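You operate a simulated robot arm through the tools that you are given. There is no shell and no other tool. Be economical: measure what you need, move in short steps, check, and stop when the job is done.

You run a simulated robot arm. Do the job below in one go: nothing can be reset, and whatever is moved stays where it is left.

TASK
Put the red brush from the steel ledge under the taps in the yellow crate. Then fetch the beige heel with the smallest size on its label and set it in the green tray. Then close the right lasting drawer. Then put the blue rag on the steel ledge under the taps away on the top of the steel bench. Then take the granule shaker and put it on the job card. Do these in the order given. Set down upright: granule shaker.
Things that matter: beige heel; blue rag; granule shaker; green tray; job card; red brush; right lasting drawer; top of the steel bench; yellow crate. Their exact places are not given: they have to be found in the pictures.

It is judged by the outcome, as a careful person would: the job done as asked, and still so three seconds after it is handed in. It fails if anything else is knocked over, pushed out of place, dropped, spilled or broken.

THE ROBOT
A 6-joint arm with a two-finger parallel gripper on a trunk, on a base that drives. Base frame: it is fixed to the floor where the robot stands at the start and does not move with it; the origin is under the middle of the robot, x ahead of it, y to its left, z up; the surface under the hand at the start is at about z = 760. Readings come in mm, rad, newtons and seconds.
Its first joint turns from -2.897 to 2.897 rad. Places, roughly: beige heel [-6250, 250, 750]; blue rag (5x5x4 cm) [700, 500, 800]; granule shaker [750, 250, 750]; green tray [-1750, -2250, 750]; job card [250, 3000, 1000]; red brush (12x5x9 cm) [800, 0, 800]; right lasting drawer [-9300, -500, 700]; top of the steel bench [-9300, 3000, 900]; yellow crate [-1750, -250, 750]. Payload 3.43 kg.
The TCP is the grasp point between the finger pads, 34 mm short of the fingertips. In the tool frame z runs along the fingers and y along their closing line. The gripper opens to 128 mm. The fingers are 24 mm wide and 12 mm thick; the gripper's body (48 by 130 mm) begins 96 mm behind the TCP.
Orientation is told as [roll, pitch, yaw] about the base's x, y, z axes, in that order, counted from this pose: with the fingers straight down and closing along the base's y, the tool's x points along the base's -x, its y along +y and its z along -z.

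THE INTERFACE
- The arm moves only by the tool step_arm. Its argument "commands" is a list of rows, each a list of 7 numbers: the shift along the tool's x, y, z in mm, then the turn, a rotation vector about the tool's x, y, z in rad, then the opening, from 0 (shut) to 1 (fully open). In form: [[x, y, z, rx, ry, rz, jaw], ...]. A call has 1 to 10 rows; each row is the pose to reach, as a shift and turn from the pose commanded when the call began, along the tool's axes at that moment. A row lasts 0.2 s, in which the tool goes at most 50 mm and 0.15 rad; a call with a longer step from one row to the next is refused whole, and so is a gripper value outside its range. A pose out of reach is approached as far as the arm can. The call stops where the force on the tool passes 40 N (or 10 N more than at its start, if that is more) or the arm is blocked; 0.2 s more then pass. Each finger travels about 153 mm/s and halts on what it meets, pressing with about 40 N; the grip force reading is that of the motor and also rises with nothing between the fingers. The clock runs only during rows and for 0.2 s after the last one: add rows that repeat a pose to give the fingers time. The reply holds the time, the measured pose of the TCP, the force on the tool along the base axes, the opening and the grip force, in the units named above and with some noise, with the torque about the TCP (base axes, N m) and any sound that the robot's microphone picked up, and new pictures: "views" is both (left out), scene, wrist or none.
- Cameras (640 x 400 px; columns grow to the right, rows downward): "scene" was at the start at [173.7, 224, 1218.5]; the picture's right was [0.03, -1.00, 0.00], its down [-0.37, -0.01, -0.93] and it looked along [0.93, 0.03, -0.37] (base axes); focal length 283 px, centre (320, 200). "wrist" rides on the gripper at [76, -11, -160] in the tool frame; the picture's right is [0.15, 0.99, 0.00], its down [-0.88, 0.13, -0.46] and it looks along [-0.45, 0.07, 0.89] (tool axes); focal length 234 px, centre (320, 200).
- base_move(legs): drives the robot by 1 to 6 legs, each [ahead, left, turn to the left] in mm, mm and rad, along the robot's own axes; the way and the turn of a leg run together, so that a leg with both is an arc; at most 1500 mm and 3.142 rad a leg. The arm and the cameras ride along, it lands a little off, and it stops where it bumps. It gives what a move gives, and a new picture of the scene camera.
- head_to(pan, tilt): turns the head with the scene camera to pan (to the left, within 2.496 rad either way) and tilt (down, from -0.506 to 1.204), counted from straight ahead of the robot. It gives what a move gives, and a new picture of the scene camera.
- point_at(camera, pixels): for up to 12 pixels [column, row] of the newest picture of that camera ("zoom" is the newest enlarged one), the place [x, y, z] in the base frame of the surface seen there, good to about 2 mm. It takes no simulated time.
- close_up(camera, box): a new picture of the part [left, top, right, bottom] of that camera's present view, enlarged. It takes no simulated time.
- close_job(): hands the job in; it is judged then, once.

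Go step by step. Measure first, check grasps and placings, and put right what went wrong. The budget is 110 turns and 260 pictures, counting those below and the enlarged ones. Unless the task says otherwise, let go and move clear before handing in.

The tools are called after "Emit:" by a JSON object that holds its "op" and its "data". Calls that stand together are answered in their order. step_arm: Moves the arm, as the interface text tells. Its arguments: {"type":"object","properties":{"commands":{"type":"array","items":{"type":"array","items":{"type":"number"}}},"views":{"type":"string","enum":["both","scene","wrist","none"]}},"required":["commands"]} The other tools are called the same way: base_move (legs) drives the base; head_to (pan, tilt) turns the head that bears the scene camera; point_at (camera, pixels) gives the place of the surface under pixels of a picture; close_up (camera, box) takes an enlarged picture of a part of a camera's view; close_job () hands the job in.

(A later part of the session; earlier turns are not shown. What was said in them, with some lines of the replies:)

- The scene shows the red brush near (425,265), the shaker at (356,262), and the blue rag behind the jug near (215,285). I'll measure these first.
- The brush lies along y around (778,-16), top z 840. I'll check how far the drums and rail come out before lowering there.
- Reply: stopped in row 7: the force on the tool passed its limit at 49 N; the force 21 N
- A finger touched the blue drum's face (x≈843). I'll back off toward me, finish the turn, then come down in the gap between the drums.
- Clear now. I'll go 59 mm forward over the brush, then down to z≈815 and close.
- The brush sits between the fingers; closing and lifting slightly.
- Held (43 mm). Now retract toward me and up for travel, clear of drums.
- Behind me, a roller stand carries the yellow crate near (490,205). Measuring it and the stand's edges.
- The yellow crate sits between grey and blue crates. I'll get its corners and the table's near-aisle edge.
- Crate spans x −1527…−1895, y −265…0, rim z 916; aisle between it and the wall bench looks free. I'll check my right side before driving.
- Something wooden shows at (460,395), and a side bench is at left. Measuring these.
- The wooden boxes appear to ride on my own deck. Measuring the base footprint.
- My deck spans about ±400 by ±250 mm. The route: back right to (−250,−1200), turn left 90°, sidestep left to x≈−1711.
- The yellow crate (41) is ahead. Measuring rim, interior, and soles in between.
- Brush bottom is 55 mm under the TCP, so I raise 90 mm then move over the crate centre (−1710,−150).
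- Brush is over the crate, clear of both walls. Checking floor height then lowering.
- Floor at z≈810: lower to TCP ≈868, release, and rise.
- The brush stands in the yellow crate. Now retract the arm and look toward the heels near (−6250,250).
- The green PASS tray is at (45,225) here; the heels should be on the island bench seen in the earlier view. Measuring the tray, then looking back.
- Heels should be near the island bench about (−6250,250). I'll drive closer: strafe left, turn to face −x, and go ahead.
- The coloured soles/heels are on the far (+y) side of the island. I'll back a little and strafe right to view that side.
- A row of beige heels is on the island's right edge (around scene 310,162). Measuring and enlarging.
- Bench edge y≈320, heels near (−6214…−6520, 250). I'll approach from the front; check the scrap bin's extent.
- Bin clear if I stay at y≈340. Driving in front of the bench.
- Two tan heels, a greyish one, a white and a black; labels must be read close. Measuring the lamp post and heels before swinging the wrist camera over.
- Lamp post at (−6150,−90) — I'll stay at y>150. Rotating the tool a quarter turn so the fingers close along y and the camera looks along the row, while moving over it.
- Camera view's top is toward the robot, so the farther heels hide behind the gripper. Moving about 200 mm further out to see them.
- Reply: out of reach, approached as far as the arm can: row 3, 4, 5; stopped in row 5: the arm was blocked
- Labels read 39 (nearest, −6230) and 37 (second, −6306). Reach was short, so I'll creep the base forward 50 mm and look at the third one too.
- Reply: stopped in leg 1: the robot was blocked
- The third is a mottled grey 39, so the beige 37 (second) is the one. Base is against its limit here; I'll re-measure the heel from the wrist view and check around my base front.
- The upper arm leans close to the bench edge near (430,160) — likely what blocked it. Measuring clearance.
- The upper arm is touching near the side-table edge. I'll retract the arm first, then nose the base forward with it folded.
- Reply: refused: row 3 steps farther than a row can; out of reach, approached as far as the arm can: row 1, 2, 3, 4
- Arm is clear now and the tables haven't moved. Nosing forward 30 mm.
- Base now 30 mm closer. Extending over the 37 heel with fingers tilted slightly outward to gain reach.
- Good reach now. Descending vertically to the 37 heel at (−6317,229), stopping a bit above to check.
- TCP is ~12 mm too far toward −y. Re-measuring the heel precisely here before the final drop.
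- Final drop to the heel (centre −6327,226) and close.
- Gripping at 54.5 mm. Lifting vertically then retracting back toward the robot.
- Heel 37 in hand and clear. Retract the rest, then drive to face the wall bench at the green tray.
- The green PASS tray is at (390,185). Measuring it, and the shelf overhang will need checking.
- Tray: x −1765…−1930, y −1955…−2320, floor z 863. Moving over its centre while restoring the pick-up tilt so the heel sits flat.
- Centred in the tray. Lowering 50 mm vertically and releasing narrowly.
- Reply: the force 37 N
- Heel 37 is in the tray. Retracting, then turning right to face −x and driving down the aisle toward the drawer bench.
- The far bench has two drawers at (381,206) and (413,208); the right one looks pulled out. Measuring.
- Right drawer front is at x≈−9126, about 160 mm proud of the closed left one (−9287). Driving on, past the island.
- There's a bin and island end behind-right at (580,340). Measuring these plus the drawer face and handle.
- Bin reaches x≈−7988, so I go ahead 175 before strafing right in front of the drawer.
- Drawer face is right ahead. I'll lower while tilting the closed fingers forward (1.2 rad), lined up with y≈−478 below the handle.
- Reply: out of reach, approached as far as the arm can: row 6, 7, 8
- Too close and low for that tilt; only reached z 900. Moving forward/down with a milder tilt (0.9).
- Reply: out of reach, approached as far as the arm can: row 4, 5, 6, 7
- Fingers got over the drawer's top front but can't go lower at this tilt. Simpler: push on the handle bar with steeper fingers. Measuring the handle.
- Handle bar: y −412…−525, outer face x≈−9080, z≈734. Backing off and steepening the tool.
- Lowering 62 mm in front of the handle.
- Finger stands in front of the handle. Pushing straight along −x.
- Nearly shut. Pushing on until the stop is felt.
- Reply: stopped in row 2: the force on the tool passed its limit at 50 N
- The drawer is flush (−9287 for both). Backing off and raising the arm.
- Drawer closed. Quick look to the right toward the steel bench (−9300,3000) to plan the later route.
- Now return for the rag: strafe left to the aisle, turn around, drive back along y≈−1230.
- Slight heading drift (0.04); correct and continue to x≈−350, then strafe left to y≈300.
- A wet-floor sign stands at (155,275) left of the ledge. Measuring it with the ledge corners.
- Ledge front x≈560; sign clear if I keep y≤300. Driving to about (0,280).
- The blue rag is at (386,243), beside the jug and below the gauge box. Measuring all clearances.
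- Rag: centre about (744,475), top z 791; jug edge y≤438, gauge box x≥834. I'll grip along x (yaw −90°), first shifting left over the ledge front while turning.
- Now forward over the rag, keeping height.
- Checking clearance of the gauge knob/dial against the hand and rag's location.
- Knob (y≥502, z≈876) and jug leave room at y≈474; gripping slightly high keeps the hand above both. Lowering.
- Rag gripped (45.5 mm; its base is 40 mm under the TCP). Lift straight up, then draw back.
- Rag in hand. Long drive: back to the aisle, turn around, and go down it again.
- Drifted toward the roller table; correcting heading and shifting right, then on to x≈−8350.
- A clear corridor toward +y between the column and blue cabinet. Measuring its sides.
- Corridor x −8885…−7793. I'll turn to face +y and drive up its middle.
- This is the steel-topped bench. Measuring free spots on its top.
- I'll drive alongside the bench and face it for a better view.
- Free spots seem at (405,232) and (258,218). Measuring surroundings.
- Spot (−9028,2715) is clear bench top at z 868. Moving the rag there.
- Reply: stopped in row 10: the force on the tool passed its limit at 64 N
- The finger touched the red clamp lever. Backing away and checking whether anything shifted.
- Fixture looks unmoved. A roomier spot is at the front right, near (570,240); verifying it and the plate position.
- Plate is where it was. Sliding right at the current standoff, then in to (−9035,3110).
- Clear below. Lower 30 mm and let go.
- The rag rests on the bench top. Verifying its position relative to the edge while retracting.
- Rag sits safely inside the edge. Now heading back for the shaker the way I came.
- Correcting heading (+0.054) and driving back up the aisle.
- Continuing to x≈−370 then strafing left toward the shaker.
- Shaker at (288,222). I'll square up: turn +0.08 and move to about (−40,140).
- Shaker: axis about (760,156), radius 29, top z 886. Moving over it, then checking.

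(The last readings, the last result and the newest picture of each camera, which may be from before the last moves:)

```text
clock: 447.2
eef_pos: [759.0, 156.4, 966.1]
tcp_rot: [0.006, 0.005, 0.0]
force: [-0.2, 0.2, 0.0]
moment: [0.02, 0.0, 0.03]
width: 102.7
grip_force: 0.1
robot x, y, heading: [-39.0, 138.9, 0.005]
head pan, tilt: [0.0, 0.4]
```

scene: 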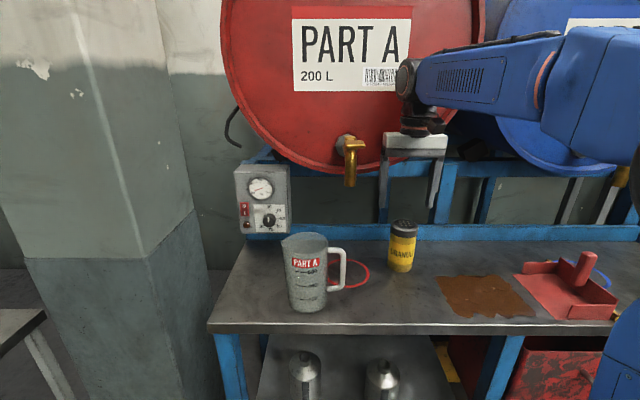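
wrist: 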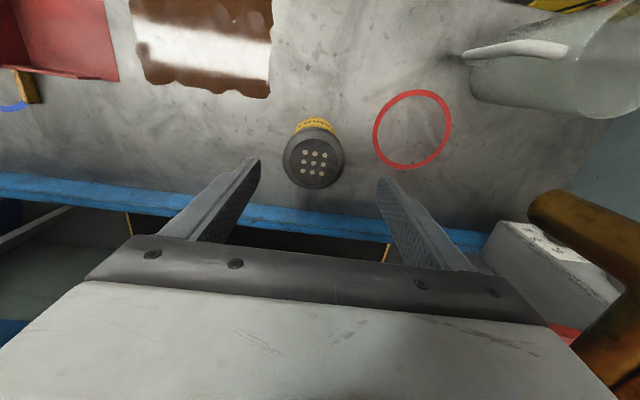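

Aligned. Descending to z≈838 and closing.

Emit:
{"op": "step_arm", "data": {"commands": [[0, 0, 40, 0, 0, 0, 0.8], [0, 0, 85, 0, 0, 0, 0.8], [0, 0, 128, 0, 0, 0, 0.8], [0, 0, 128, 0, 0, 0, 0.55], [0, 0, 128, 0, 0, 0, 0.4], [0, 0, 128, 0, 0, 0, 0.2], [0, 0, 128, 0, 0, 0, 0.0], [0, 0, 128, 0, 0, 0, 0.0]], "views": "wrist"}}

```text
clock: 449.0
eef_pos: [756.1, 157.3, 839.9]
tcp_rot: [0.006, 0.006, 0.0]
force: [0.5, 0.0, 0.7]
moment: [0.12, -0.06, 0.0]
width: 67.3
grip_force: 40.3
robot x, y, heading: [-43.6, 137.9, 0.003]
head pan, tilt: [0.0, 0.4]
```

wrist: 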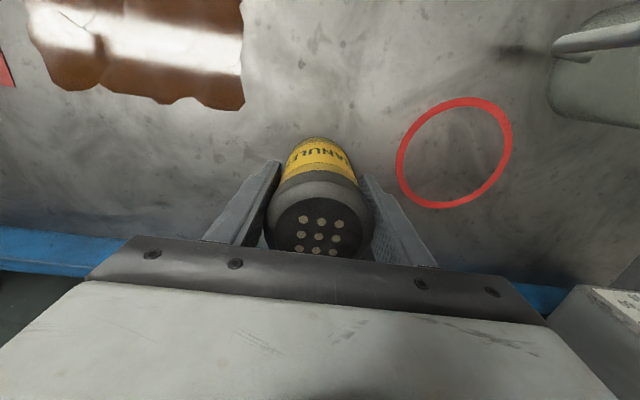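

Held at 67 mm. Lift and draw back out from under the drum.

Emit:
{"op": "step_arm", "data": {"commands": [[0, 0, -20, 0, 0, 0, 0], [0, 0, -50, 0, 0, 0, 0], [0, 0, -85, 0, 0, 0, 0], [20, 0, -115, 0, 0, 0, 0], [55, 0, -145, 0, 0, 0, 0], [95, 0, -170, 0, 0, 0, 0], [140, 0, -185, 0, 0, 0, 0], [185, 0, -200, 0, 0, 0, 0], [230, 0, -210, 0, 0, 0, 0], [240, 0, -210, 0, 0, 0, 0]]}}

Emit:
{"op": "head_to", "data": {"pan": 1.3, "tilt": 0.3}}

```text
clock: 451.2
eef_pos: [516.7, 157.3, 1049.4]
tcp_rot: [0.008, 0.007, 0.0]
force: [-0.4, 0.5, -3.9]
moment: [-0.01, 0.05, -0.01]
width: 66.9
grip_force: 40.3
robot x, y, heading: [-41.8, 138.7, 0.002]
head pan, tilt: [0.0, 0.4]
```

scene: 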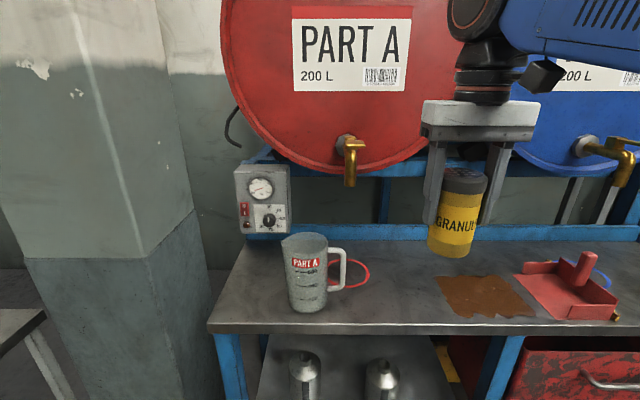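
wrist: 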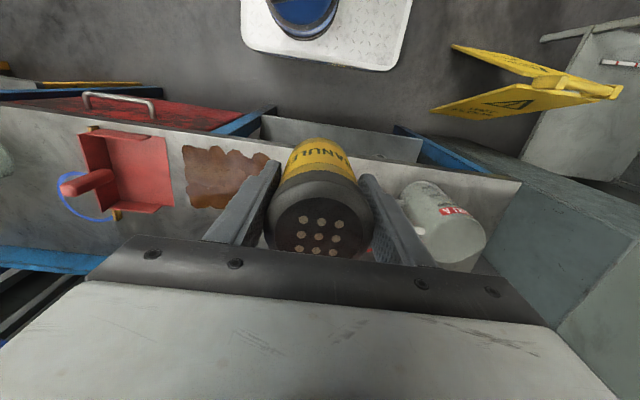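

```text
clock: 452.7
eef_pos: [515.6, 157.9, 1049.1]
tcp_rot: [0.008, 0.005, 0.0]
force: [0.4, -0.7, -3.3]
moment: [0.03, 0.05, -0.01]
width: 67.0
grip_force: 40.1
robot x, y, heading: [-41.9, 139.2, 0.006]
head pan, tilt: [1.3, 0.3]
```

scene: 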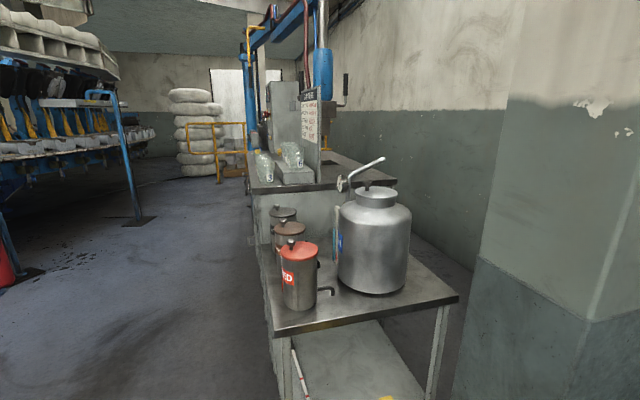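

The bench line continues to +y along x≈150; the job card should be there near y≈3000. Measuring the aisle.

Emit:
{"op": "point_at", "data": {"camera": "scene", "pixels": [[272, 335], [255, 185], [250, 192], [135, 220], [20, 280], [218, 180], [255, 215], [100, 60], [320, 165], [115, 130], [205, 110], [200, 300]]}}

Emit:
{"op": "close_up", "data": {"camera": "scene", "box": [200, 60, 440, 210]}}

```text
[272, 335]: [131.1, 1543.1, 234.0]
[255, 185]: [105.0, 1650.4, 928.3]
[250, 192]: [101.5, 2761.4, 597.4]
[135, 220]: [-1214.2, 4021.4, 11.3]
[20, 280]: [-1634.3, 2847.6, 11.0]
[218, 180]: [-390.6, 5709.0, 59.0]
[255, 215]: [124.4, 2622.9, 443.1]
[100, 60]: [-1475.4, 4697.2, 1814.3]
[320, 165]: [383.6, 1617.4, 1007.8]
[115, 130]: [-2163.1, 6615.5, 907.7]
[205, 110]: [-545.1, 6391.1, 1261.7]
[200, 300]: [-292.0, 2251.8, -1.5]
```

```text
2.67 times, centred on (320, 135) of scene
```

zoom: 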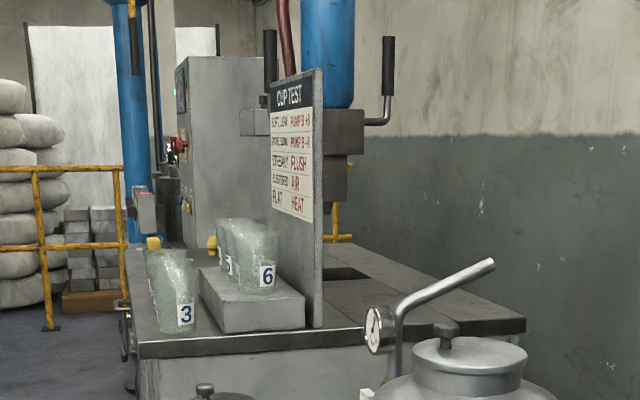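

Aisle x from about −1200 to 100. Tucking the arm a bit, backing up to x≈−480, then strafing left in stages.

Emit:
{"op": "step_arm", "data": {"commands": [[40, 0, 0, 0, 0, 0, 0], [80, 0, 0, 0, 0, 0, 0], [100, 0, 0, 0, 0, 0, 0]], "views": "none"}}

Emit:
{"op": "base_move", "data": {"legs": [[-440, 0, 0], [0, 700, 0]]}}

```text
clock: 453.5
eef_pos: [416.8, 154.6, 1049.3]
tcp_rot: [0.007, 0.007, -0.001]
force: [1.3, -0.8, -2.7]
moment: [-0.03, 0.05, 0.04]
width: 67.2
grip_force: 39.9
robot x, y, heading: [-43.7, 138.6, 0.007]
head pan, tilt: [1.3, 0.3]
```

```text
clock: 459.6
eef_pos: [4.9, 843.8, 1050.0]
tcp_rot: [0.006, 0.006, -0.033]
force: [-0.1, -0.3, -3.7]
moment: [-0.01, 0.0, 0.0]
width: 67.4
grip_force: 39.6
robot x, y, heading: [-452.8, 845.6, -0.028]
head pan, tilt: [1.3, 0.3]
```

scene: 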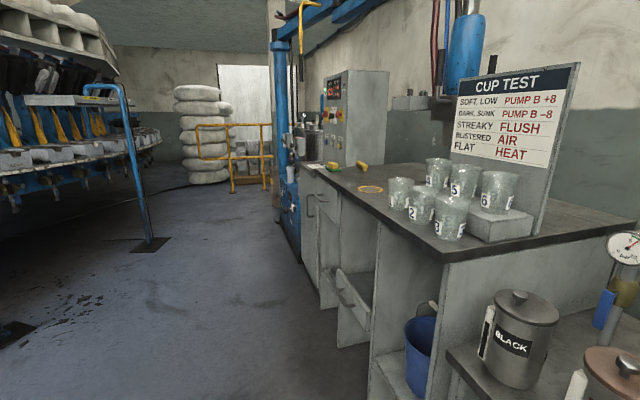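

The bench with the cups continues; further back is a control box. Continue left, slightly further out.

Emit:
{"op": "point_at", "data": {"camera": "scene", "pixels": [[338, 290], [375, 190], [365, 345], [300, 170], [330, 170], [360, 168], [290, 240], [270, 190], [415, 330], [345, 90]]}}

Emit:
{"op": "base_move", "data": {"legs": [[-110, 0, 0.03], [0, 1250, 0]]}}

Emit:
{"op": "head_to", "data": {"pan": 0.3, "tilt": 0.4}}

```text
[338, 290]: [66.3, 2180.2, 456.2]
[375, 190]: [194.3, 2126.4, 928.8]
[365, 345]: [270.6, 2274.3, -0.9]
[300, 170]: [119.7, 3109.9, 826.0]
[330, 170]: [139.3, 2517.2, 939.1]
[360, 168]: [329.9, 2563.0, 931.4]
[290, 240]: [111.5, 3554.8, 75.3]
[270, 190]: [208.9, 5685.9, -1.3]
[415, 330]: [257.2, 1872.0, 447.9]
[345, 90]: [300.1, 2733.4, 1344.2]
```

```text
clock: 466.7
eef_pos: [-126.9, 2127.3, 1049.4]
tcp_rot: [0.006, 0.006, 0.029]
force: [0.0, -0.3, -2.9]
moment: [0.03, -0.01, 0.0]
width: 67.0
grip_force: 40.4
robot x, y, heading: [-583.9, 2098.8, 0.034]
head pan, tilt: [1.3, 0.3]
```

scene: 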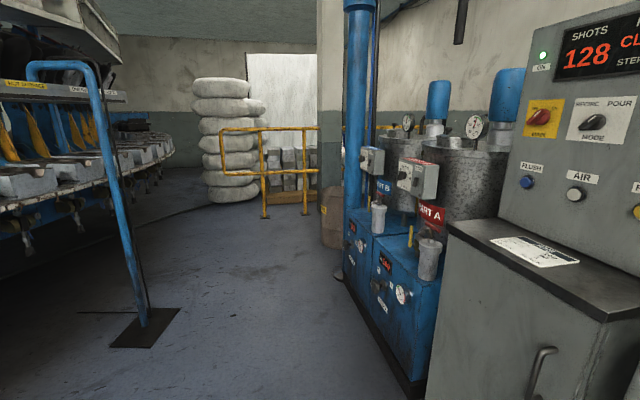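

```text
clock: 467.9
eef_pos: [-126.8, 2128.3, 1049.5]
tcp_rot: [0.008, 0.005, 0.029]
force: [-0.4, 0.1, -2.6]
moment: [-0.04, 0.05, 0.01]
width: 67.2
grip_force: 40.0
robot x, y, heading: [-584.8, 2096.8, 0.033]
head pan, tilt: [0.3, 0.4]
```

scene: 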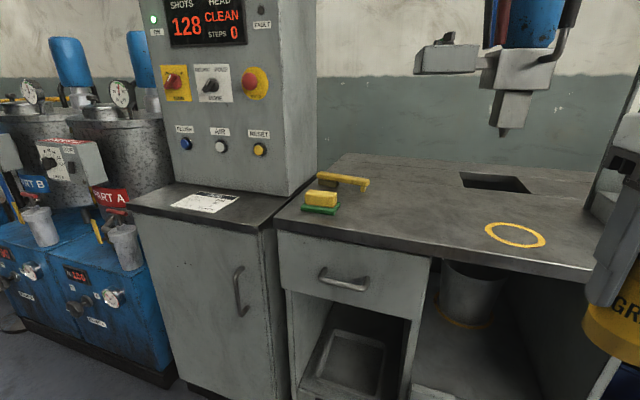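

A white card lies on the console ledge at (205,202) — the job card. Measuring and reading it.

Emit:
{"op": "close_up", "data": {"camera": "scene", "box": [120, 160, 330, 260]}}

Emit:
{"op": "point_at", "data": {"camera": "scene", "pixels": [[205, 202], [172, 204], [200, 192], [238, 197], [212, 212], [150, 200], [250, 222], [205, 170], [300, 192], [240, 180], [330, 180], [320, 210]]}}

```text
3.05 times, centred on (225, 210) of scene
```

zoom: 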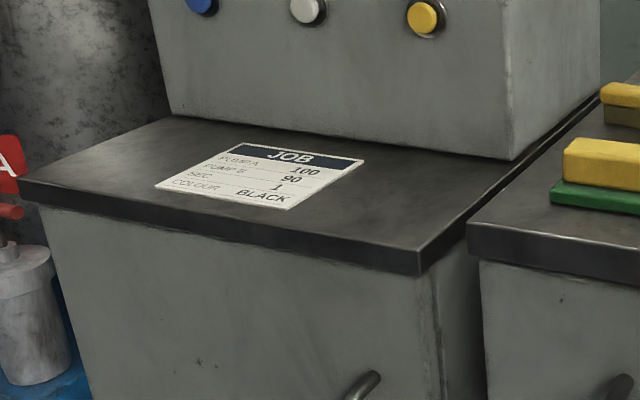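

```text
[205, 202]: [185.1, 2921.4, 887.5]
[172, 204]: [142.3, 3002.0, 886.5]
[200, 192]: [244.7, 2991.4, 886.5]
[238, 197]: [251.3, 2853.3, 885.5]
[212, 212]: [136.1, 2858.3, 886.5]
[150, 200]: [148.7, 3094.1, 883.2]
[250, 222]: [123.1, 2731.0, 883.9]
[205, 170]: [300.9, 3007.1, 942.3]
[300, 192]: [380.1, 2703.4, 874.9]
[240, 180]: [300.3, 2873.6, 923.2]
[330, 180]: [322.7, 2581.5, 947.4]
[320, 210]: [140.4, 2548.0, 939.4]
```

Job card: x 140…248, y 2855…2997, z 887, with the panel at x≈300 behind. Driving square in front of it.

Emit:
{"op": "base_move", "data": {"legs": [[0, 0, -0.034], [0, 800, 0], [110, 0, 0]]}}

Emit:
{"op": "head_to", "data": {"pan": 0.1, "tilt": 0.5}}

```text
clock: 473.3
eef_pos: [-23.5, 2906.9, 1049.3]
tcp_rot: [0.006, 0.005, 0.01]
force: [-0.1, 0.1, -3.2]
moment: [-0.02, 0.01, -0.02]
width: 67.4
grip_force: 39.9
robot x, y, heading: [-480.4, 2885.9, 0.011]
head pan, tilt: [0.3, 0.4]
```

scene: 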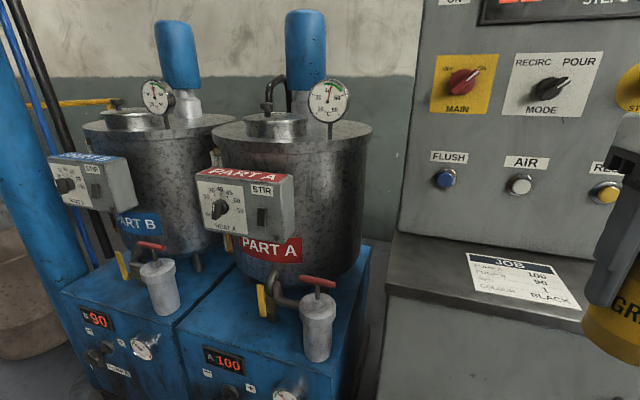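

```text
clock: 474.1
eef_pos: [-22.4, 2906.3, 1050.2]
tcp_rot: [0.006, 0.004, 0.01]
force: [-0.8, -0.1, -2.5]
moment: [0.02, 0.06, 0.0]
width: 67.2
grip_force: 40.1
robot x, y, heading: [-477.1, 2890.6, 0.011]
head pan, tilt: [0.099, 0.499]
```

scene: 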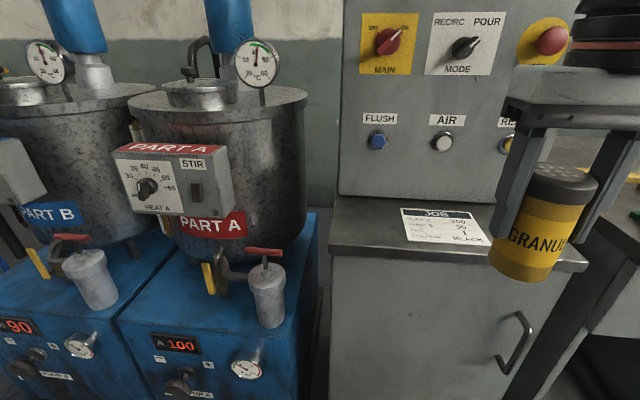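

Re-measuring the card, panel buttons, and the held shaker from here.

Emit:
{"op": "point_at", "data": {"camera": "scene", "pixels": [[403, 210], [478, 212], [490, 244], [411, 240], [445, 227], [443, 141], [377, 141], [545, 205], [528, 278], [553, 180], [505, 145], [466, 46]]}}

```text
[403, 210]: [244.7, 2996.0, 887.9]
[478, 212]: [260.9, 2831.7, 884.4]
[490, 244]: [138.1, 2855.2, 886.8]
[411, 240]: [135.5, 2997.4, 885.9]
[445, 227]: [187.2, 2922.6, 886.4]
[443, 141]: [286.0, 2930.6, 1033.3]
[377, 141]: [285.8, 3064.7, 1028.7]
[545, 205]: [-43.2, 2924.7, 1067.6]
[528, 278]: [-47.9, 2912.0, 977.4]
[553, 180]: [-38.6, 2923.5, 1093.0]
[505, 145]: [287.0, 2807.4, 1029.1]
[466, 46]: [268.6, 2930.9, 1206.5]
```

Shaker's axis is ~8 mm ahead of the TCP, so target TCP (180,2926). Moving over the card.

Emit:
{"op": "step_arm", "data": {"commands": [[-40, 4, 0, 0, 0, 0, 0], [-80, 8, 0, 0, 0, 0, 0], [-120, 12, 0, 0, 0, 0, 0], [-160, 16, 0, 0, 0, 0, 0], [-190, 18, 0, 0, 0, 0, 0], [-202, 18, 10, 0, 0, 0, 0], [-202, 18, 35, 0, 0, 0, 0], [-202, 18, 60, 0, 0, 0, 0], [-202, 18, 60, 0, 0, 0, 0]]}}

Emit:
{"op": "close_up", "data": {"camera": "scene", "box": [340, 80, 580, 280]}}

```text
clock: 476.1
eef_pos: [180.8, 2926.2, 988.9]
tcp_rot: [0.008, 0.005, 0.009]
force: [0.2, -1.1, -2.2]
moment: [-0.04, 0.01, -0.02]
width: 67.2
grip_force: 39.5
robot x, y, heading: [-479.1, 2888.3, 0.01]
head pan, tilt: [0.099, 0.499]
```

scene: 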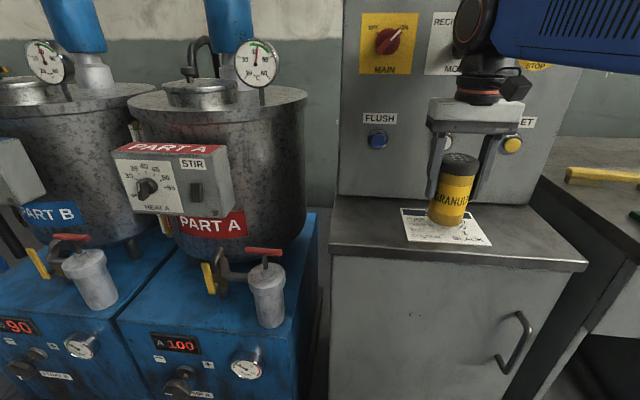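
wrist: 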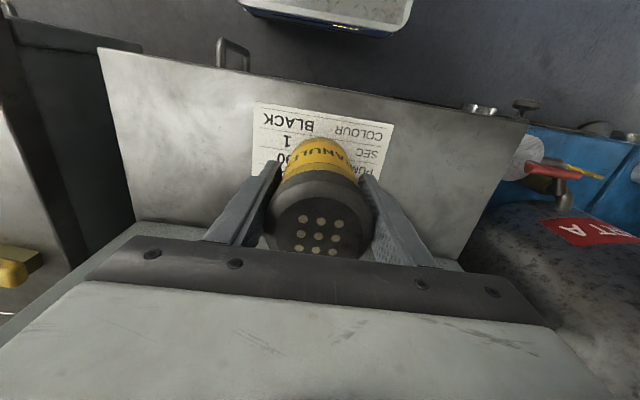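

```text
2.00 times, centred on (460, 180) of scene
```

zoom: 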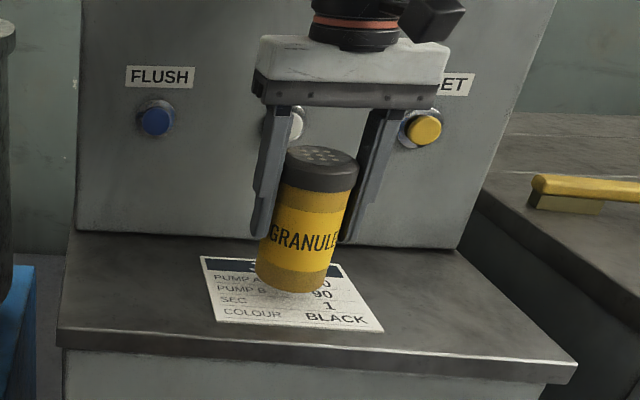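

Positioned over the card. Checking that the shaker hangs vertical.

Emit:
{"op": "point_at", "data": {"camera": "zoom", "pixels": [[300, 285], [312, 215], [318, 188], [258, 270], [332, 280], [290, 180], [356, 175], [320, 155]]}}

```text
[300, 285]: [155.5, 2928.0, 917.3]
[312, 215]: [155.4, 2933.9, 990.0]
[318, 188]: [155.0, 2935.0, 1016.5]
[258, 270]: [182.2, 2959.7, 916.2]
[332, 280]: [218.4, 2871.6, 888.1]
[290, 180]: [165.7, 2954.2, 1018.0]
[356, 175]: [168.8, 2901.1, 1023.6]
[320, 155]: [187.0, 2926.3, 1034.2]
```

Vertical, centred at about (188,2927). Lower ~21 mm, release and rise.

Emit:
{"op": "step_arm", "data": {"commands": [[0, 0, 12, 0, 0, 0, 0], [0, 0, 18, 0, 0, 0, 0], [0, 0, 21, 0, 0, 0, 0], [0, 0, 21, 0, 0, 0, 0]], "views": "none"}}

```text
clock: 477.1
eef_pos: [179.2, 2926.6, 967.9]
tcp_rot: [0.006, 0.007, 0.009]
force: [-0.3, -0.4, 2.1]
moment: [-0.12, 0.0, -0.02]
width: 67.1
grip_force: 40.3
robot x, y, heading: [-483.9, 2886.8, 0.008]
head pan, tilt: [0.099, 0.499]
```

Contact has begun (force turned +2 N). Releasing gently and lifting clear.

Emit:
{"op": "step_arm", "data": {"commands": [[0, 0, 0, 0, 0, 0, 0.55], [0, 0, 0, 0, 0, 0, 0.62], [0, 0, 0, 0, 0, 0, 0.75], [0, 0, 0, 0, 0, 0, 0.8], [0, 0, -40, 0, 0, 0, 0.8], [0, 0, -85, 0, 0, 0, 0.8], [0, 0, -125, 0, 0, 0, 0.8], [45, 0, -135, 0, 0, 0, 0.8], [90, 0, -135, 0, 0, 0, 0.8], [135, 0, -135, 0, 0, 0, 0.8]]}}

Emit:
{"op": "close_up", "data": {"camera": "scene", "box": [340, 80, 580, 280]}}

```text
clock: 479.3
eef_pos: [44.5, 2928.3, 1098.9]
tcp_rot: [0.007, 0.008, 0.01]
force: [-0.2, 0.0, -0.5]
moment: [-0.03, 0.07, -0.02]
width: 102.7
grip_force: 0.0
robot x, y, heading: [-482.1, 2888.1, 0.014]
head pan, tilt: [0.099, 0.499]
```

scene: 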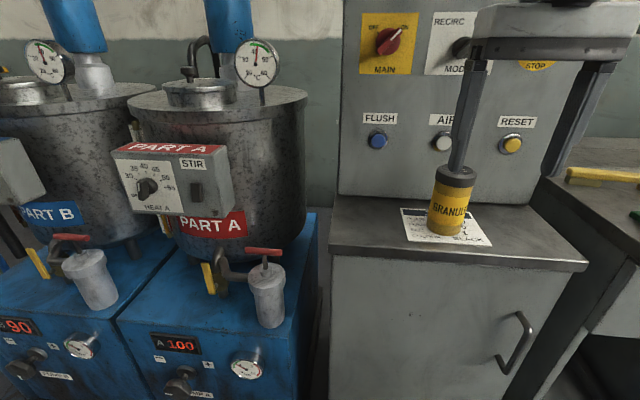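
wrist: 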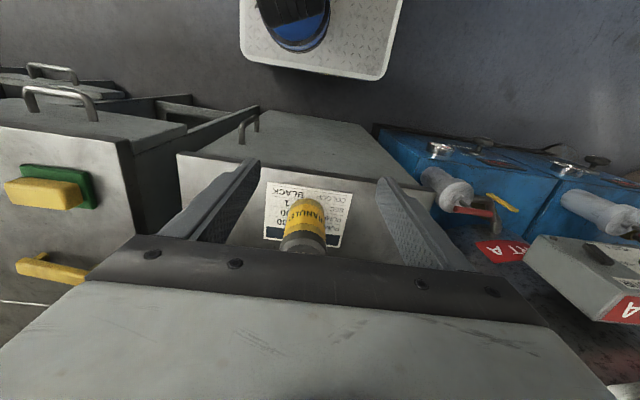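

```text
2.00 times, centred on (460, 180) of scene
```

zoom: 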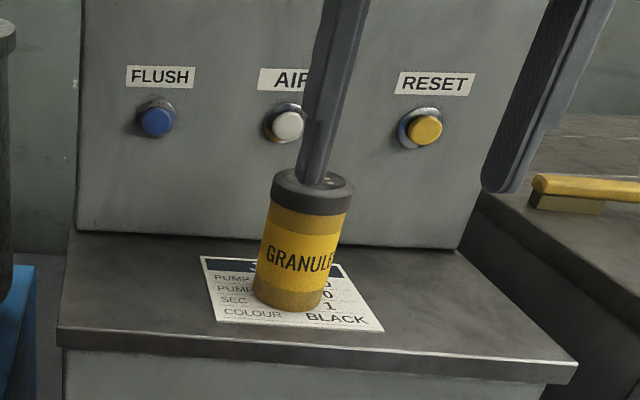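

The shaker stands upright on the job card and the gripper is clear of it. All five steps are done, so I'm handing in.

Emit:
{"op": "close_job", "data": {}}

```text
The job is handed in.
```

I did all five jobs in the order given and handed the work in:
- **Red brush:** it is in the yellow crate.
- **Beige heel:** the size 37, the smallest beige one, is in the green tray.
- **Right lasting drawer:** it is shut, flush with the left one.
- **Blue rag:** it is on top of the steel bench.
- **Granule shaker:** it stands upright on the job card.

The arm bumped three things on the way: the blue drum, a table edge by the heels, and a clamp lever on the steel bench. I saw no sign that any of them moved; I measured the table edges and the clamp plate again, but not the drum.
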